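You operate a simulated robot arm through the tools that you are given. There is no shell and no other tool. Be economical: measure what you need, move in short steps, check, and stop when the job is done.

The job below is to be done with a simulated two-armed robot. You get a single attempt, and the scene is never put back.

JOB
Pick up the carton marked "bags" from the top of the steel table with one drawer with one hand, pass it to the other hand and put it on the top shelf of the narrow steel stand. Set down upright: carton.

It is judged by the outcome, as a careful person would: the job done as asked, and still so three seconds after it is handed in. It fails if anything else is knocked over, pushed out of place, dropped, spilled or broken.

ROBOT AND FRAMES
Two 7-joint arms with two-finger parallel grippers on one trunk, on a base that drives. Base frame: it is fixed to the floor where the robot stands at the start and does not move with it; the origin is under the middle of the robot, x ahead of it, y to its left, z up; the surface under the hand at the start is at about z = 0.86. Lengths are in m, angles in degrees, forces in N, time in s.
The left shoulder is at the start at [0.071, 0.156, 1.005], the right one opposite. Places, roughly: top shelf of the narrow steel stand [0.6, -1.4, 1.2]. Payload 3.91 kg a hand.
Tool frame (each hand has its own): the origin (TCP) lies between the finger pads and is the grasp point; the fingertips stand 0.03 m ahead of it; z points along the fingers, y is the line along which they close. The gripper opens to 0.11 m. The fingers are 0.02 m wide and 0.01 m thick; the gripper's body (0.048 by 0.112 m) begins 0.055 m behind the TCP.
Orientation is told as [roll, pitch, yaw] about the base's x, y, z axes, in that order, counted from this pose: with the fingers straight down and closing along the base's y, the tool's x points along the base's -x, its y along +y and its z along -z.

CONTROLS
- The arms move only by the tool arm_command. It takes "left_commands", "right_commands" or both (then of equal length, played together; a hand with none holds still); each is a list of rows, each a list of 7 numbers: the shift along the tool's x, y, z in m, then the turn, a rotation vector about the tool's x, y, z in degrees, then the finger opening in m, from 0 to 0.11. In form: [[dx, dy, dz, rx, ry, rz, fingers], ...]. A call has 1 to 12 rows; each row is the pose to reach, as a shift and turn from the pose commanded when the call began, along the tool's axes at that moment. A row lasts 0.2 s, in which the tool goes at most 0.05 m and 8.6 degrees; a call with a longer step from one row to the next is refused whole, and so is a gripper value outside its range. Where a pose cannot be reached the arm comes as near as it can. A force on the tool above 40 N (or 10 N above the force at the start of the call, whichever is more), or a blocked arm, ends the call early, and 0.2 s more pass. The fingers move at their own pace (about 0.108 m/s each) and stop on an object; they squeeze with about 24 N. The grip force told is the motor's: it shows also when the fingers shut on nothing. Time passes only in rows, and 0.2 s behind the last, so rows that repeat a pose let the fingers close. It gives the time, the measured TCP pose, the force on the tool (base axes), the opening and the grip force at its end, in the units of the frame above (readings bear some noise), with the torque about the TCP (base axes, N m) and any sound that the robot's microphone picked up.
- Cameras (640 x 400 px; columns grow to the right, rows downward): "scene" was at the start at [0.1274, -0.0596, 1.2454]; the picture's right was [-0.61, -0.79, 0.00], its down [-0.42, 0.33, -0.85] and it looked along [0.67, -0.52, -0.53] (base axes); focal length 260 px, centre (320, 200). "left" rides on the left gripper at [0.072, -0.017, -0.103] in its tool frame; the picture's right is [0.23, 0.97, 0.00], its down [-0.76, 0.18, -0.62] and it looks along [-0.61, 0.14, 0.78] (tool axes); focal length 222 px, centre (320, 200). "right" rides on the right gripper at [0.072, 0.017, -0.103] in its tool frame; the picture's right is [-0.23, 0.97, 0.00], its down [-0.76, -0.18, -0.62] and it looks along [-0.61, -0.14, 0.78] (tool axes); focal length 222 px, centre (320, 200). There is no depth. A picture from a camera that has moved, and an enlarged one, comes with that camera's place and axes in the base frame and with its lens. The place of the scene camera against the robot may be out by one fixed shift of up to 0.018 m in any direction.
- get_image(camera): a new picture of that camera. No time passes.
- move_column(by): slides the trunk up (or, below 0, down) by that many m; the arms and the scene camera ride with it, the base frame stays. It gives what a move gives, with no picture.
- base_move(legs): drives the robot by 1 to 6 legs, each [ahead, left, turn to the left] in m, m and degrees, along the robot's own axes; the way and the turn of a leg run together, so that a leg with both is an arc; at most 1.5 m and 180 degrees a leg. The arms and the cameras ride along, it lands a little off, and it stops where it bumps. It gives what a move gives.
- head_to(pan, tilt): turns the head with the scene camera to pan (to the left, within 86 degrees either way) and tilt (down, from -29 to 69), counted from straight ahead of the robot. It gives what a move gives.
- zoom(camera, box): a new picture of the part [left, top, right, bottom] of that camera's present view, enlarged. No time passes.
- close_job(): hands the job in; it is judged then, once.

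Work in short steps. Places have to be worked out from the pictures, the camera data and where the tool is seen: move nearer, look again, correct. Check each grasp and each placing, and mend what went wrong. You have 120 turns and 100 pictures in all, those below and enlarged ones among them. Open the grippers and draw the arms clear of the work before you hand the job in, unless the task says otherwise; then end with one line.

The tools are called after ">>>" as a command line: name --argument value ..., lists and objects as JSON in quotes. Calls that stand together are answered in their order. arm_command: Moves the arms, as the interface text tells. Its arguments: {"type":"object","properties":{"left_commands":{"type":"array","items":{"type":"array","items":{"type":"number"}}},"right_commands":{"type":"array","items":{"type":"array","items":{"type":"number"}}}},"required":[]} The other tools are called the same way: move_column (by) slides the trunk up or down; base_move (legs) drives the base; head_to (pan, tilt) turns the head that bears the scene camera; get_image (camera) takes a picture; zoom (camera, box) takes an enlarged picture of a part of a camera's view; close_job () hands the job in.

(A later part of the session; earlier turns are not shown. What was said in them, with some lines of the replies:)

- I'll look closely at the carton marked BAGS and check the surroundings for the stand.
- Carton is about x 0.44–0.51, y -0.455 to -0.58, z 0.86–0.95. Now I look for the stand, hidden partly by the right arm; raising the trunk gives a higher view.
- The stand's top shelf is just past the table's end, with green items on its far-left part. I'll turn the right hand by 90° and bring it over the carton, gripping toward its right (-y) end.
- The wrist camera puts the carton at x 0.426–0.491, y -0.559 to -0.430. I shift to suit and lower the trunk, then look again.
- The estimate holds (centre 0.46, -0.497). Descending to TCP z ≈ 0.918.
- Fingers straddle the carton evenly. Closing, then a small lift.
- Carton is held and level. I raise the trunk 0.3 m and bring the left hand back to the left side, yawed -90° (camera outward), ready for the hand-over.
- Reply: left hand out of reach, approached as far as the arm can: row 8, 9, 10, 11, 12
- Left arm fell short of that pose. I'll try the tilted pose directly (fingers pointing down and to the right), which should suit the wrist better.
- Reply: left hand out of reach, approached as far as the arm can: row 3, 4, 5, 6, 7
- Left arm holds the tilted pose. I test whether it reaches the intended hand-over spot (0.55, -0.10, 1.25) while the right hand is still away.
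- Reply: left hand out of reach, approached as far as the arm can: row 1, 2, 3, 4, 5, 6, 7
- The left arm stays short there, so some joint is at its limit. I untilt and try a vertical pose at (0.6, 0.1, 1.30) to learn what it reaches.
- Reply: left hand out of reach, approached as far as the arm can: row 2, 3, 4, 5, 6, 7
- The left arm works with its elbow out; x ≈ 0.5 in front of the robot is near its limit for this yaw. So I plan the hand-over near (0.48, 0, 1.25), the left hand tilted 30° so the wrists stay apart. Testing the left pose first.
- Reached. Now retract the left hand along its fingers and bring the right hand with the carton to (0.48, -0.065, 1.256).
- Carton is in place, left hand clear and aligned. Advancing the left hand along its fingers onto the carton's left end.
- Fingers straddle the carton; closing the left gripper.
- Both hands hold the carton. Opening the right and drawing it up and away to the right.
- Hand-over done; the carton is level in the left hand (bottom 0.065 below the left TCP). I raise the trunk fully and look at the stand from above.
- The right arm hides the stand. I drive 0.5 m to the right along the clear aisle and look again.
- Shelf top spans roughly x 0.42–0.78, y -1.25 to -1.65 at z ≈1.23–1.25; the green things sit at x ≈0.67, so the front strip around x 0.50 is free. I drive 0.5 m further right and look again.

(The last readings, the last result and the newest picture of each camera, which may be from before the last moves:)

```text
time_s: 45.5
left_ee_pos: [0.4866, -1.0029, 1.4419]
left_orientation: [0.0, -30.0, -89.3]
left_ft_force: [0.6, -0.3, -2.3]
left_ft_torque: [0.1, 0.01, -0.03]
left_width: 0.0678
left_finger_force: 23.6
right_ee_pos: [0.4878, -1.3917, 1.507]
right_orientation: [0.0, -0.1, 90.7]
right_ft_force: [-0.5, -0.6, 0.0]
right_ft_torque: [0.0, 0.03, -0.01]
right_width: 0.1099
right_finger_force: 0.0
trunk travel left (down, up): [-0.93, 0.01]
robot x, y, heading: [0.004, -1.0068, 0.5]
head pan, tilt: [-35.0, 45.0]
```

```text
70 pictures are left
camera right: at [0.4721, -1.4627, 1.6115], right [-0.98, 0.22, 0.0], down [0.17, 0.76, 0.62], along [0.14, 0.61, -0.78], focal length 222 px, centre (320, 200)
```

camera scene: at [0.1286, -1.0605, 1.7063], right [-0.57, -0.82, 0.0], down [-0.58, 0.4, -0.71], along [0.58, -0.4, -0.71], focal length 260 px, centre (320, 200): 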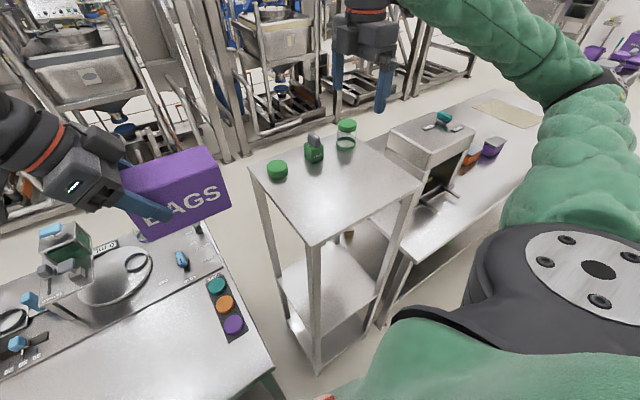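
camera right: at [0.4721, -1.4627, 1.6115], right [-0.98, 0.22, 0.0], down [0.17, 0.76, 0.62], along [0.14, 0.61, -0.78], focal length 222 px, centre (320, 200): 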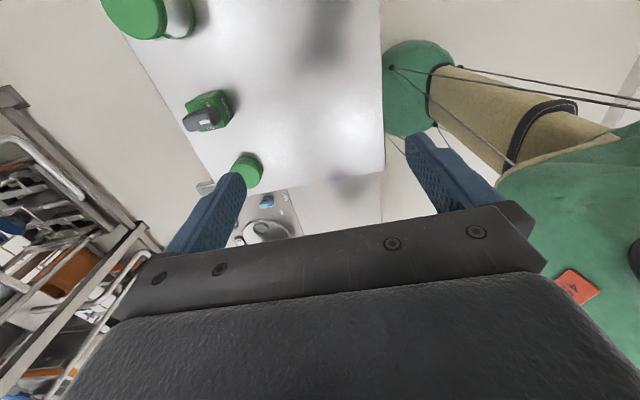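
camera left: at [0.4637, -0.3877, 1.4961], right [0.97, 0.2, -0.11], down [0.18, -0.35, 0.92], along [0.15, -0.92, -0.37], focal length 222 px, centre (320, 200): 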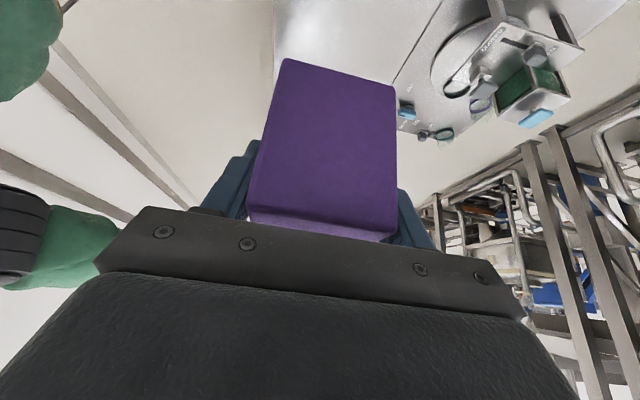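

The right wrist camera confirms the shelf front-left corner near (0.40, -1.22) and free space at x 0.40–0.61. I'll drive 0.36 m more, which puts the carton over y ≈ -1.40.

>>> base_move --legs '[[0, -0.36, -0.6]]'

>>> head_to --pan -5 --tilt 45

>>> get_image --camera "scene"

>>> get_image --camera "right"

```text
time_s: 47.8
left_ee_pos: [0.4872, -1.3648, 1.4414]
left_orientation: [0.0, -30.0, -90.0]
left_ft_force: [-0.3, 0.6, -2.7]
left_ft_torque: [0.06, 0.0, 0.0]
left_width: 0.0678
left_finger_force: 24.7
right_ee_pos: [0.485, -1.7541, 1.5091]
right_orientation: [0.0, 0.2, 89.9]
right_ft_force: [0.9, -0.5, 0.1]
right_ft_torque: [-0.02, 0.02, -0.02]
right_width: 0.1102
right_finger_force: 0.0
trunk travel left (down, up): [-0.93, 0.01]
robot x, y, heading: [0.0065, -1.3668, 0.1]
head pan, tilt: [-35.0, 45.0]
```

```text
time_s: 48.7
left_ee_pos: [0.4877, -1.3664, 1.442]
left_orientation: [0.0, -30.0, -90.0]
left_ft_force: [-0.3, -0.3, -2.9]
left_ft_torque: [0.09, -0.02, 0.0]
left_width: 0.0679
left_finger_force: 24.1
right_ee_pos: [0.4851, -1.7549, 1.5081]
right_orientation: [0.0, 0.2, 89.8]
right_ft_force: [0.2, 0.0, -0.3]
right_ft_torque: [0.01, -0.03, 0.01]
right_width: 0.1101
right_finger_force: 0.1
trunk travel left (down, up): [-0.93, 0.01]
robot x, y, heading: [0.0034, -1.3666, 0.1]
head pan, tilt: [-5.0, 45.0]
```

```text
69 pictures are left
camera scene: at [0.1441, -1.3795, 1.7063], right [-0.09, -1.0, 0.0], down [-0.7, 0.06, -0.71], along [0.7, -0.06, -0.71], focal length 260 px, centre (320, 200)
```

scene: 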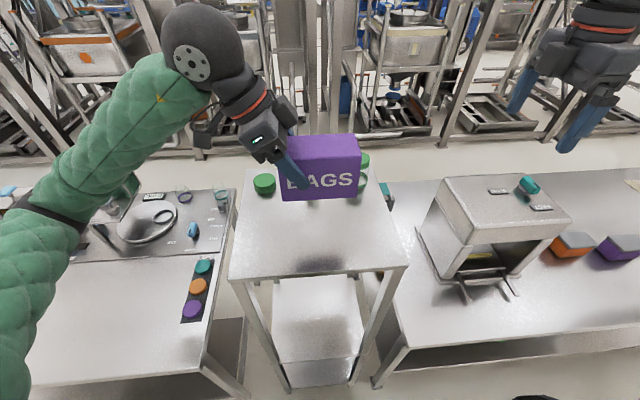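

```text
68 pictures are left
camera right: at [0.4681, -1.8256, 1.6118], right [-0.97, 0.23, 0.0], down [0.18, 0.76, 0.62], along [0.14, 0.61, -0.78], focal length 222 px, centre (320, 200)
```

right: 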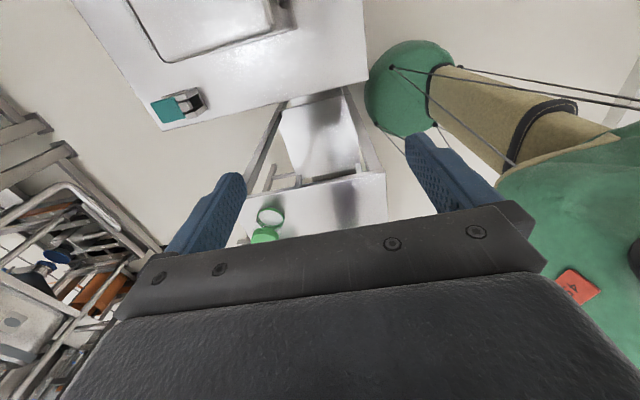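

Carton is centred over the shelf in y. I move 2 cm forward and descend 9 cm, then check.

>>> arm_command --left_commands '[[0, 0.018, 0, 0, 0, 0, 0.04], [0.015, 0.018, 0.026, 0, 0, 0, 0.04], [0.03, 0.018, 0.052, 0, 0, 0, 0.04], [0.045, 0.018, 0.078, 0, 0, 0, 0.04], [0.045, 0.018, 0.078, 0, 0, 0, 0.04]]'

>>> get_image --camera "scene"

>>> get_image --camera "left"

```text
time_s: 49.9
left_ee_pos: [0.4949, -1.3662, 1.443]
left_orientation: [0.1, -29.9, -89.9]
left_ft_force: [-0.5, -0.9, -2.2]
left_ft_torque: [0.08, 0.01, -0.03]
left_width: 0.0677
left_finger_force: 24.0
left hand out of reach, approached as far as the arm can: row 1, 2, 3, 4, 5
right_ee_pos: [0.4845, -1.7545, 1.509]
right_orientation: [0.0, 0.2, 90.0]
right_ft_force: [0.0, 0.4, 0.2]
right_ft_torque: [0.05, -0.01, -0.01]
right_width: 0.11
right_finger_force: 0.1
trunk travel left (down, up): [-0.93, 0.01]
robot x, y, heading: [0.0118, -1.3645, -0.1]
head pan, tilt: [-5.0, 45.0]
```

```text
67 pictures are left
camera scene: at [0.1437, -1.379, 1.7063], right [-0.09, -1.0, 0.0], down [-0.7, 0.06, -0.71], along [0.7, -0.06, -0.71], focal length 260 px, centre (320, 200)
```

scene: 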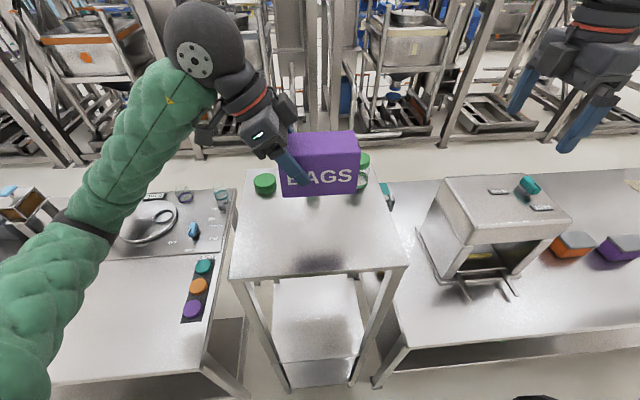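

```text
66 pictures are left
camera left: at [0.4783, -1.2502, 1.4961], right [0.97, 0.2, -0.11], down [0.18, -0.35, 0.92], along [0.14, -0.92, -0.37], focal length 222 px, centre (320, 200)
```

left: 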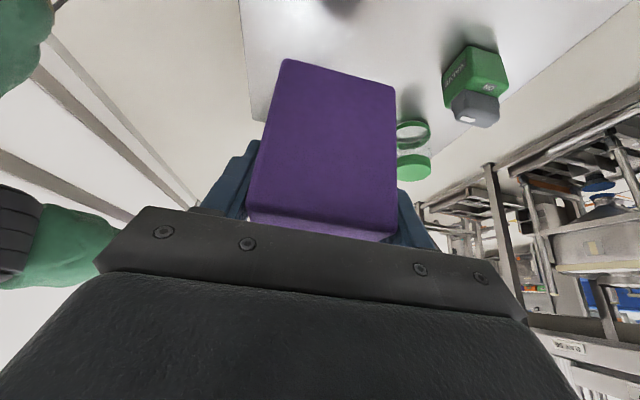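

The arm can't go further forward with this orientation, but x = 0.495 is fine (6 cm from the edge). I'll lower with the trunk instead; 9 cm first.

>>> move_column --by -0.09

>>> get_image --camera "scene"

>>> get_image --camera "right"

```text
time_s: 51.1
left_ee_pos: [0.4956, -1.3649, 1.3534]
left_orientation: [0.0, -30.0, -89.9]
left_ft_force: [0.0, 0.0, -2.0]
left_ft_torque: [0.09, 0.01, -0.02]
left_width: 0.0675
left_finger_force: 23.7
right_ee_pos: [0.484, -1.7545, 1.4178]
right_orientation: [0.0, 0.1, 89.9]
right_ft_force: [0.0, 0.5, -0.4]
right_ft_torque: [-0.01, 0.0, 0.0]
right_width: 0.1101
right_finger_force: 0.0
trunk travel left (down, up): [-0.84, 0.1]
robot x, y, heading: [0.0045, -1.3689, -0.3]
head pan, tilt: [-5.0, 45.0]
```

```text
65 pictures are left
camera scene: at [0.1438, -1.3793, 1.6164], right [-0.09, -1.0, 0.0], down [-0.7, 0.06, -0.71], along [0.7, -0.06, -0.71], focal length 260 px, centre (320, 200)
```

scene: 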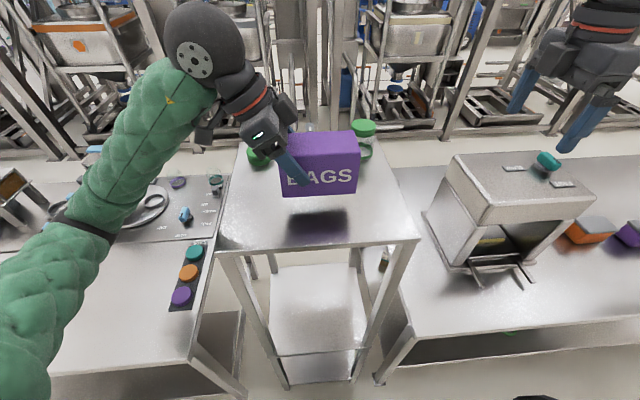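

```text
64 pictures are left
camera right: at [0.4679, -1.8255, 1.5221], right [-0.97, 0.23, 0.0], down [0.18, 0.76, 0.62], along [0.14, 0.61, -0.78], focal length 222 px, centre (320, 200)
```

right: 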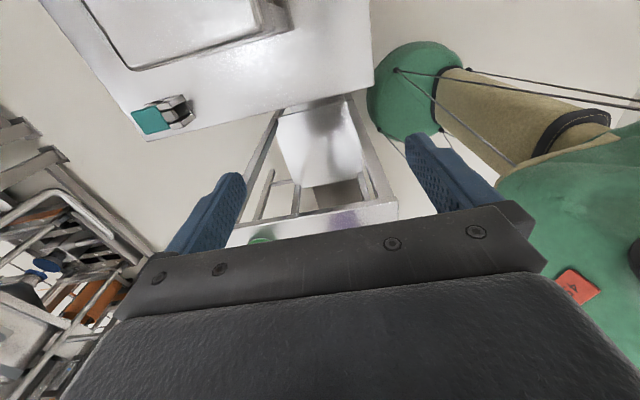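

Shelf estimated around z 1.235; the carton's bottom is at about 1.289. Lowering 3 cm more, then in fine steps watching force.

>>> move_column --by -0.03

>>> zoom --camera "scene" --box '[200, 110, 420, 250]'

```text
time_s: 51.9
left_ee_pos: [0.4951, -1.3642, 1.3232]
left_orientation: [0.0, -30.0, -89.9]
left_ft_force: [-0.3, -0.1, -2.8]
left_ft_torque: [0.09, -0.01, -0.02]
left_width: 0.0678
left_finger_force: 23.3
right_ee_pos: [0.4836, -1.7542, 1.3884]
right_orientation: [-0.1, 0.1, 89.8]
right_ft_force: [0.6, -0.2, -0.1]
right_ft_torque: [0.01, -0.01, 0.0]
right_width: 0.1102
right_finger_force: 0.1
trunk travel left (down, up): [-0.81, 0.13]
robot x, y, heading: [0.0061, -1.3702, -0.1]
head pan, tilt: [-5.0, 45.0]
```

```text
2.86 times, centred on (310, 180) of scene
camera zoom: at [0.1435, -1.3794, 1.5865], right [-0.09, -1.0, 0.0], down [-0.7, 0.06, -0.71], along [0.7, -0.06, -0.71], focal length 742 px, centre (349, 257)
```

zoom: 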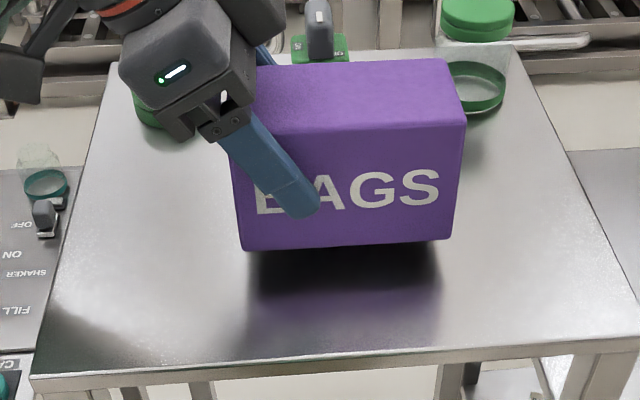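

A gap to the reflection is still visible. Lowering 1.5 cm.

>>> move_column --by -0.015

>>> zoom --camera "scene" --box '[200, 110, 420, 250]'

```text
time_s: 52.5
left_ee_pos: [0.4953, -1.3657, 1.3086]
left_orientation: [0.0, -29.9, -89.9]
left_ft_force: [0.2, 0.0, -2.4]
left_ft_torque: [0.12, -0.02, 0.02]
left_width: 0.0678
left_finger_force: 23.9
right_ee_pos: [0.486, -1.7553, 1.3734]
right_orientation: [0.0, 0.2, 89.9]
right_ft_force: [0.0, -0.1, 0.7]
right_ft_torque: [-0.02, -0.01, 0.02]
right_width: 0.1102
right_finger_force: 0.0
trunk travel left (down, up): [-0.795, 0.145]
robot x, y, heading: [0.0034, -1.3676, 0.2]
head pan, tilt: [-5.0, 45.0]
```

```text
2.86 times, centred on (310, 180) of scene
camera zoom: at [0.1437, -1.3794, 1.5714], right [-0.09, -1.0, 0.0], down [-0.7, 0.06, -0.71], along [0.7, -0.06, -0.71], focal length 742 px, centre (349, 257)
```

zoom: 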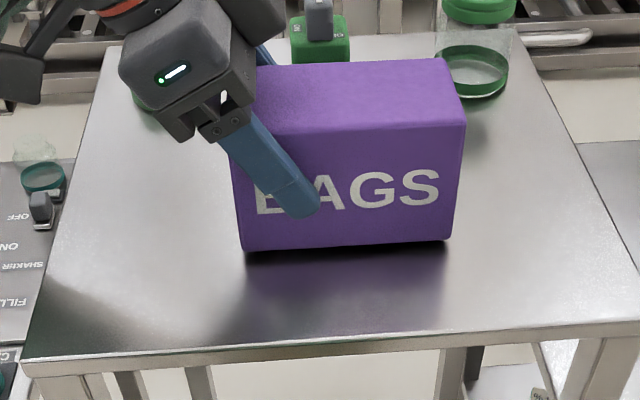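

Close now; 5 mm steps with force checks.

>>> move_column --by -0.006

>>> zoom --camera "scene" --box '[260, 150, 380, 225]'

```text
time_s: 53.1
left_ee_pos: [0.4964, -1.3653, 1.3029]
left_orientation: [0.0, -30.0, -89.8]
left_ft_force: [1.8, 1.0, 19.9]
left_ft_torque: [-0.33, 0.06, 0.35]
left_width: 0.0679
left_finger_force: 24.2
right_ee_pos: [0.4855, -1.7542, 1.3679]
right_orientation: [-0.1, 0.1, 89.9]
right_ft_force: [-0.5, -0.1, 0.1]
right_ft_torque: [0.0, 0.01, 0.04]
right_width: 0.1099
right_finger_force: 0.0
trunk travel left (down, up): [-0.789, 0.151]
robot x, y, heading: [0.0096, -1.3674, 0.0]
head pan, tilt: [-5.0, 45.0]
```

```text
5.33 times, centred on (320, 188) of scene
camera zoom: at [0.1434, -1.3794, 1.5657], right [-0.09, -1.0, 0.0], down [-0.7, 0.06, -0.71], along [0.7, -0.06, -0.71], focal length 1386 px, centre (320, 267)
```

zoom: 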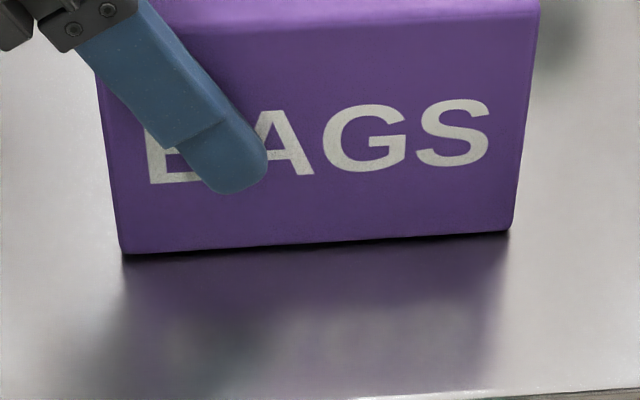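

Contact (about 20 N down). I ease up 1 mm and open the left fingers.

>>> move_column --by 0.001

>>> arm_command --left_commands '[[0, 0, 0, 0, 0, 0, 0.075], [0, 0, 0, 0, 0, 0, 0.09], [0, 0, 0, 0, 0, 0, 0.11], [0, 0, 0, 0, 0, 0, 0.11]]'

>>> get_image --camera "scene"

>>> get_image --camera "left"

```text
time_s: 53.6
left_ee_pos: [0.4968, -1.3651, 1.3023]
left_orientation: [-0.1, -30.0, -90.0]
left_ft_force: [3.4, -0.4, 14.1]
left_ft_torque: [-0.48, -0.34, 0.2]
left_width: 0.068
left_finger_force: 24.1
right_ee_pos: [0.4852, -1.7547, 1.3687]
right_orientation: [-0.1, 0.1, 89.9]
right_ft_force: [-0.7, 0.3, 0.5]
right_ft_torque: [0.0, 0.01, 0.01]
right_width: 0.1099
right_finger_force: 0.0
trunk travel left (down, up): [-0.79, 0.15]
robot x, y, heading: [0.0026, -1.3639, 0.1]
head pan, tilt: [-5.0, 45.0]
```

```text
time_s: 54.6
left_ee_pos: [0.4966, -1.3662, 1.302]
left_orientation: [-0.2, -30.0, -89.9]
left_ft_force: [0.2, -0.1, -0.5]
left_ft_torque: [0.01, -0.02, 0.03]
left_width: 0.1098
left_finger_force: 0.1
right_ee_pos: [0.4838, -1.7544, 1.3683]
right_orientation: [0.0, 0.2, 89.8]
right_ft_force: [0.7, -0.1, -0.6]
right_ft_torque: [0.01, -0.02, 0.01]
right_width: 0.11
right_finger_force: 0.0
trunk travel left (down, up): [-0.79, 0.15]
robot x, y, heading: [0.0061, -1.367, -0.1]
head pan, tilt: [-5.0, 45.0]
```

```text
60 pictures are left
camera scene: at [0.1439, -1.3795, 1.5663], right [-0.09, -1.0, 0.0], down [-0.7, 0.06, -0.71], along [0.7, -0.06, -0.71], focal length 260 px, centre (320, 200)
```

scene: 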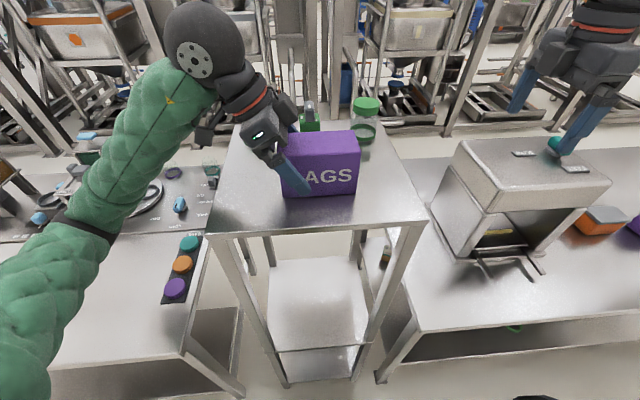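

```text
59 pictures are left
camera left: at [0.4784, -1.2506, 1.3561], right [0.97, 0.2, -0.11], down [0.18, -0.35, 0.92], along [0.14, -0.92, -0.37], focal length 222 px, centre (320, 200)
```

left: 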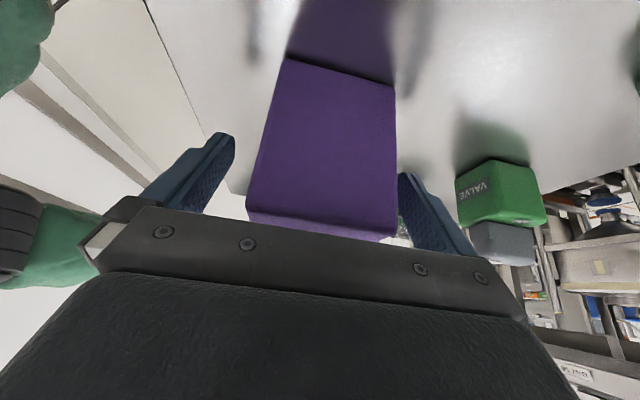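

Carton released and standing. I withdraw straight up with the trunk, avoiding any sideways arm drift.

>>> move_column --by 0.14

>>> get_image --camera "scene"

```text
time_s: 56.3
left_ee_pos: [0.4962, -1.3651, 1.4424]
left_orientation: [-0.1, -30.0, -89.9]
left_ft_force: [-0.2, 0.5, 0.3]
left_ft_torque: [-0.04, 0.05, -0.02]
left_width: 0.1102
left_finger_force: 0.0
right_ee_pos: [0.4861, -1.754, 1.5068]
right_orientation: [0.0, 0.0, 89.9]
right_ft_force: [-0.7, -1.0, -0.5]
right_ft_torque: [0.0, -0.02, 0.0]
right_width: 0.1099
right_finger_force: 0.1
trunk travel left (down, up): [-0.93, 0.01]
robot x, y, heading: [0.0042, -1.3666, -0.1]
head pan, tilt: [-5.0, 45.0]
```

```text
58 pictures are left
camera scene: at [0.1442, -1.3796, 1.7062], right [-0.09, -1.0, 0.0], down [-0.7, 0.06, -0.71], along [0.7, -0.06, -0.71], focal length 260 px, centre (320, 200)
```

scene: 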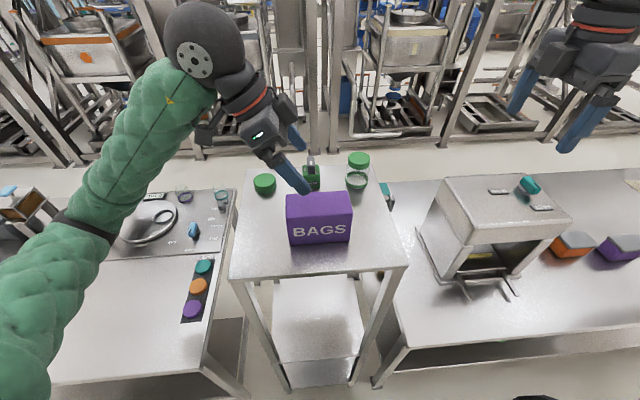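

Carton stands upright on the shelf, nothing disturbed. I draw the left hand off to the side so it isn't above the stand, and take a last look.

>>> arm_command --left_commands '[[0.035, 0, -0.02, 0, 0, 0, 0.11], [0.07, 0, -0.04, 0, 0, 0, 0.11], [0.104, 0, -0.06, 0, 0, 0, 0.11], [0.138, 0, -0.08, 0, 0, 0, 0.11], [0.173, 0, -0.1, 0, 0, 0, 0.11]]'

>>> get_image --camera "scene"

```text
time_s: 57.5
left_ee_pos: [0.4438, -1.2145, 1.4807]
left_orientation: [-0.4, -29.8, -89.3]
left_ft_force: [-0.3, 0.2, -1.5]
left_ft_torque: [0.02, 0.0, -0.02]
left_width: 0.11
left_finger_force: 0.1
left hand out of reach, approached as far as the arm can: row 1, 2, 3, 4, 5
right_ee_pos: [0.4834, -1.7556, 1.5073]
right_orientation: [0.1, 0.0, 89.9]
right_ft_force: [-0.2, -1.0, -0.8]
right_ft_torque: [0.01, -0.01, 0.0]
right_width: 0.1101
right_finger_force: 0.0
trunk travel left (down, up): [-0.93, 0.01]
robot x, y, heading: [0.004, -1.3697, -0.1]
head pan, tilt: [-5.0, 45.0]
```

```text
57 pictures are left
camera scene: at [0.1444, -1.3814, 1.7062], right [-0.09, -1.0, 0.0], down [-0.7, 0.06, -0.71], along [0.7, -0.06, -0.71], focal length 260 px, centre (320, 200)
```

scene: 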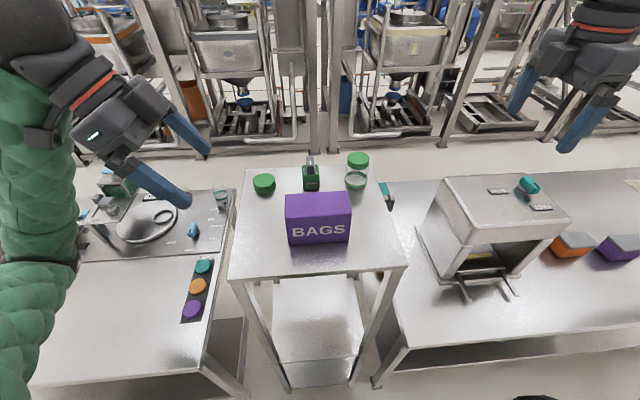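

The carton is upright on the top shelf, both grippers are open and clear; handing in.

>>> close_job

```text
The job is handed in.
```

The "bags" carton was picked up with the right hand, passed to the left, and set upright on the top shelf of the narrow steel stand; nothing else was moved, going by the last pictures.
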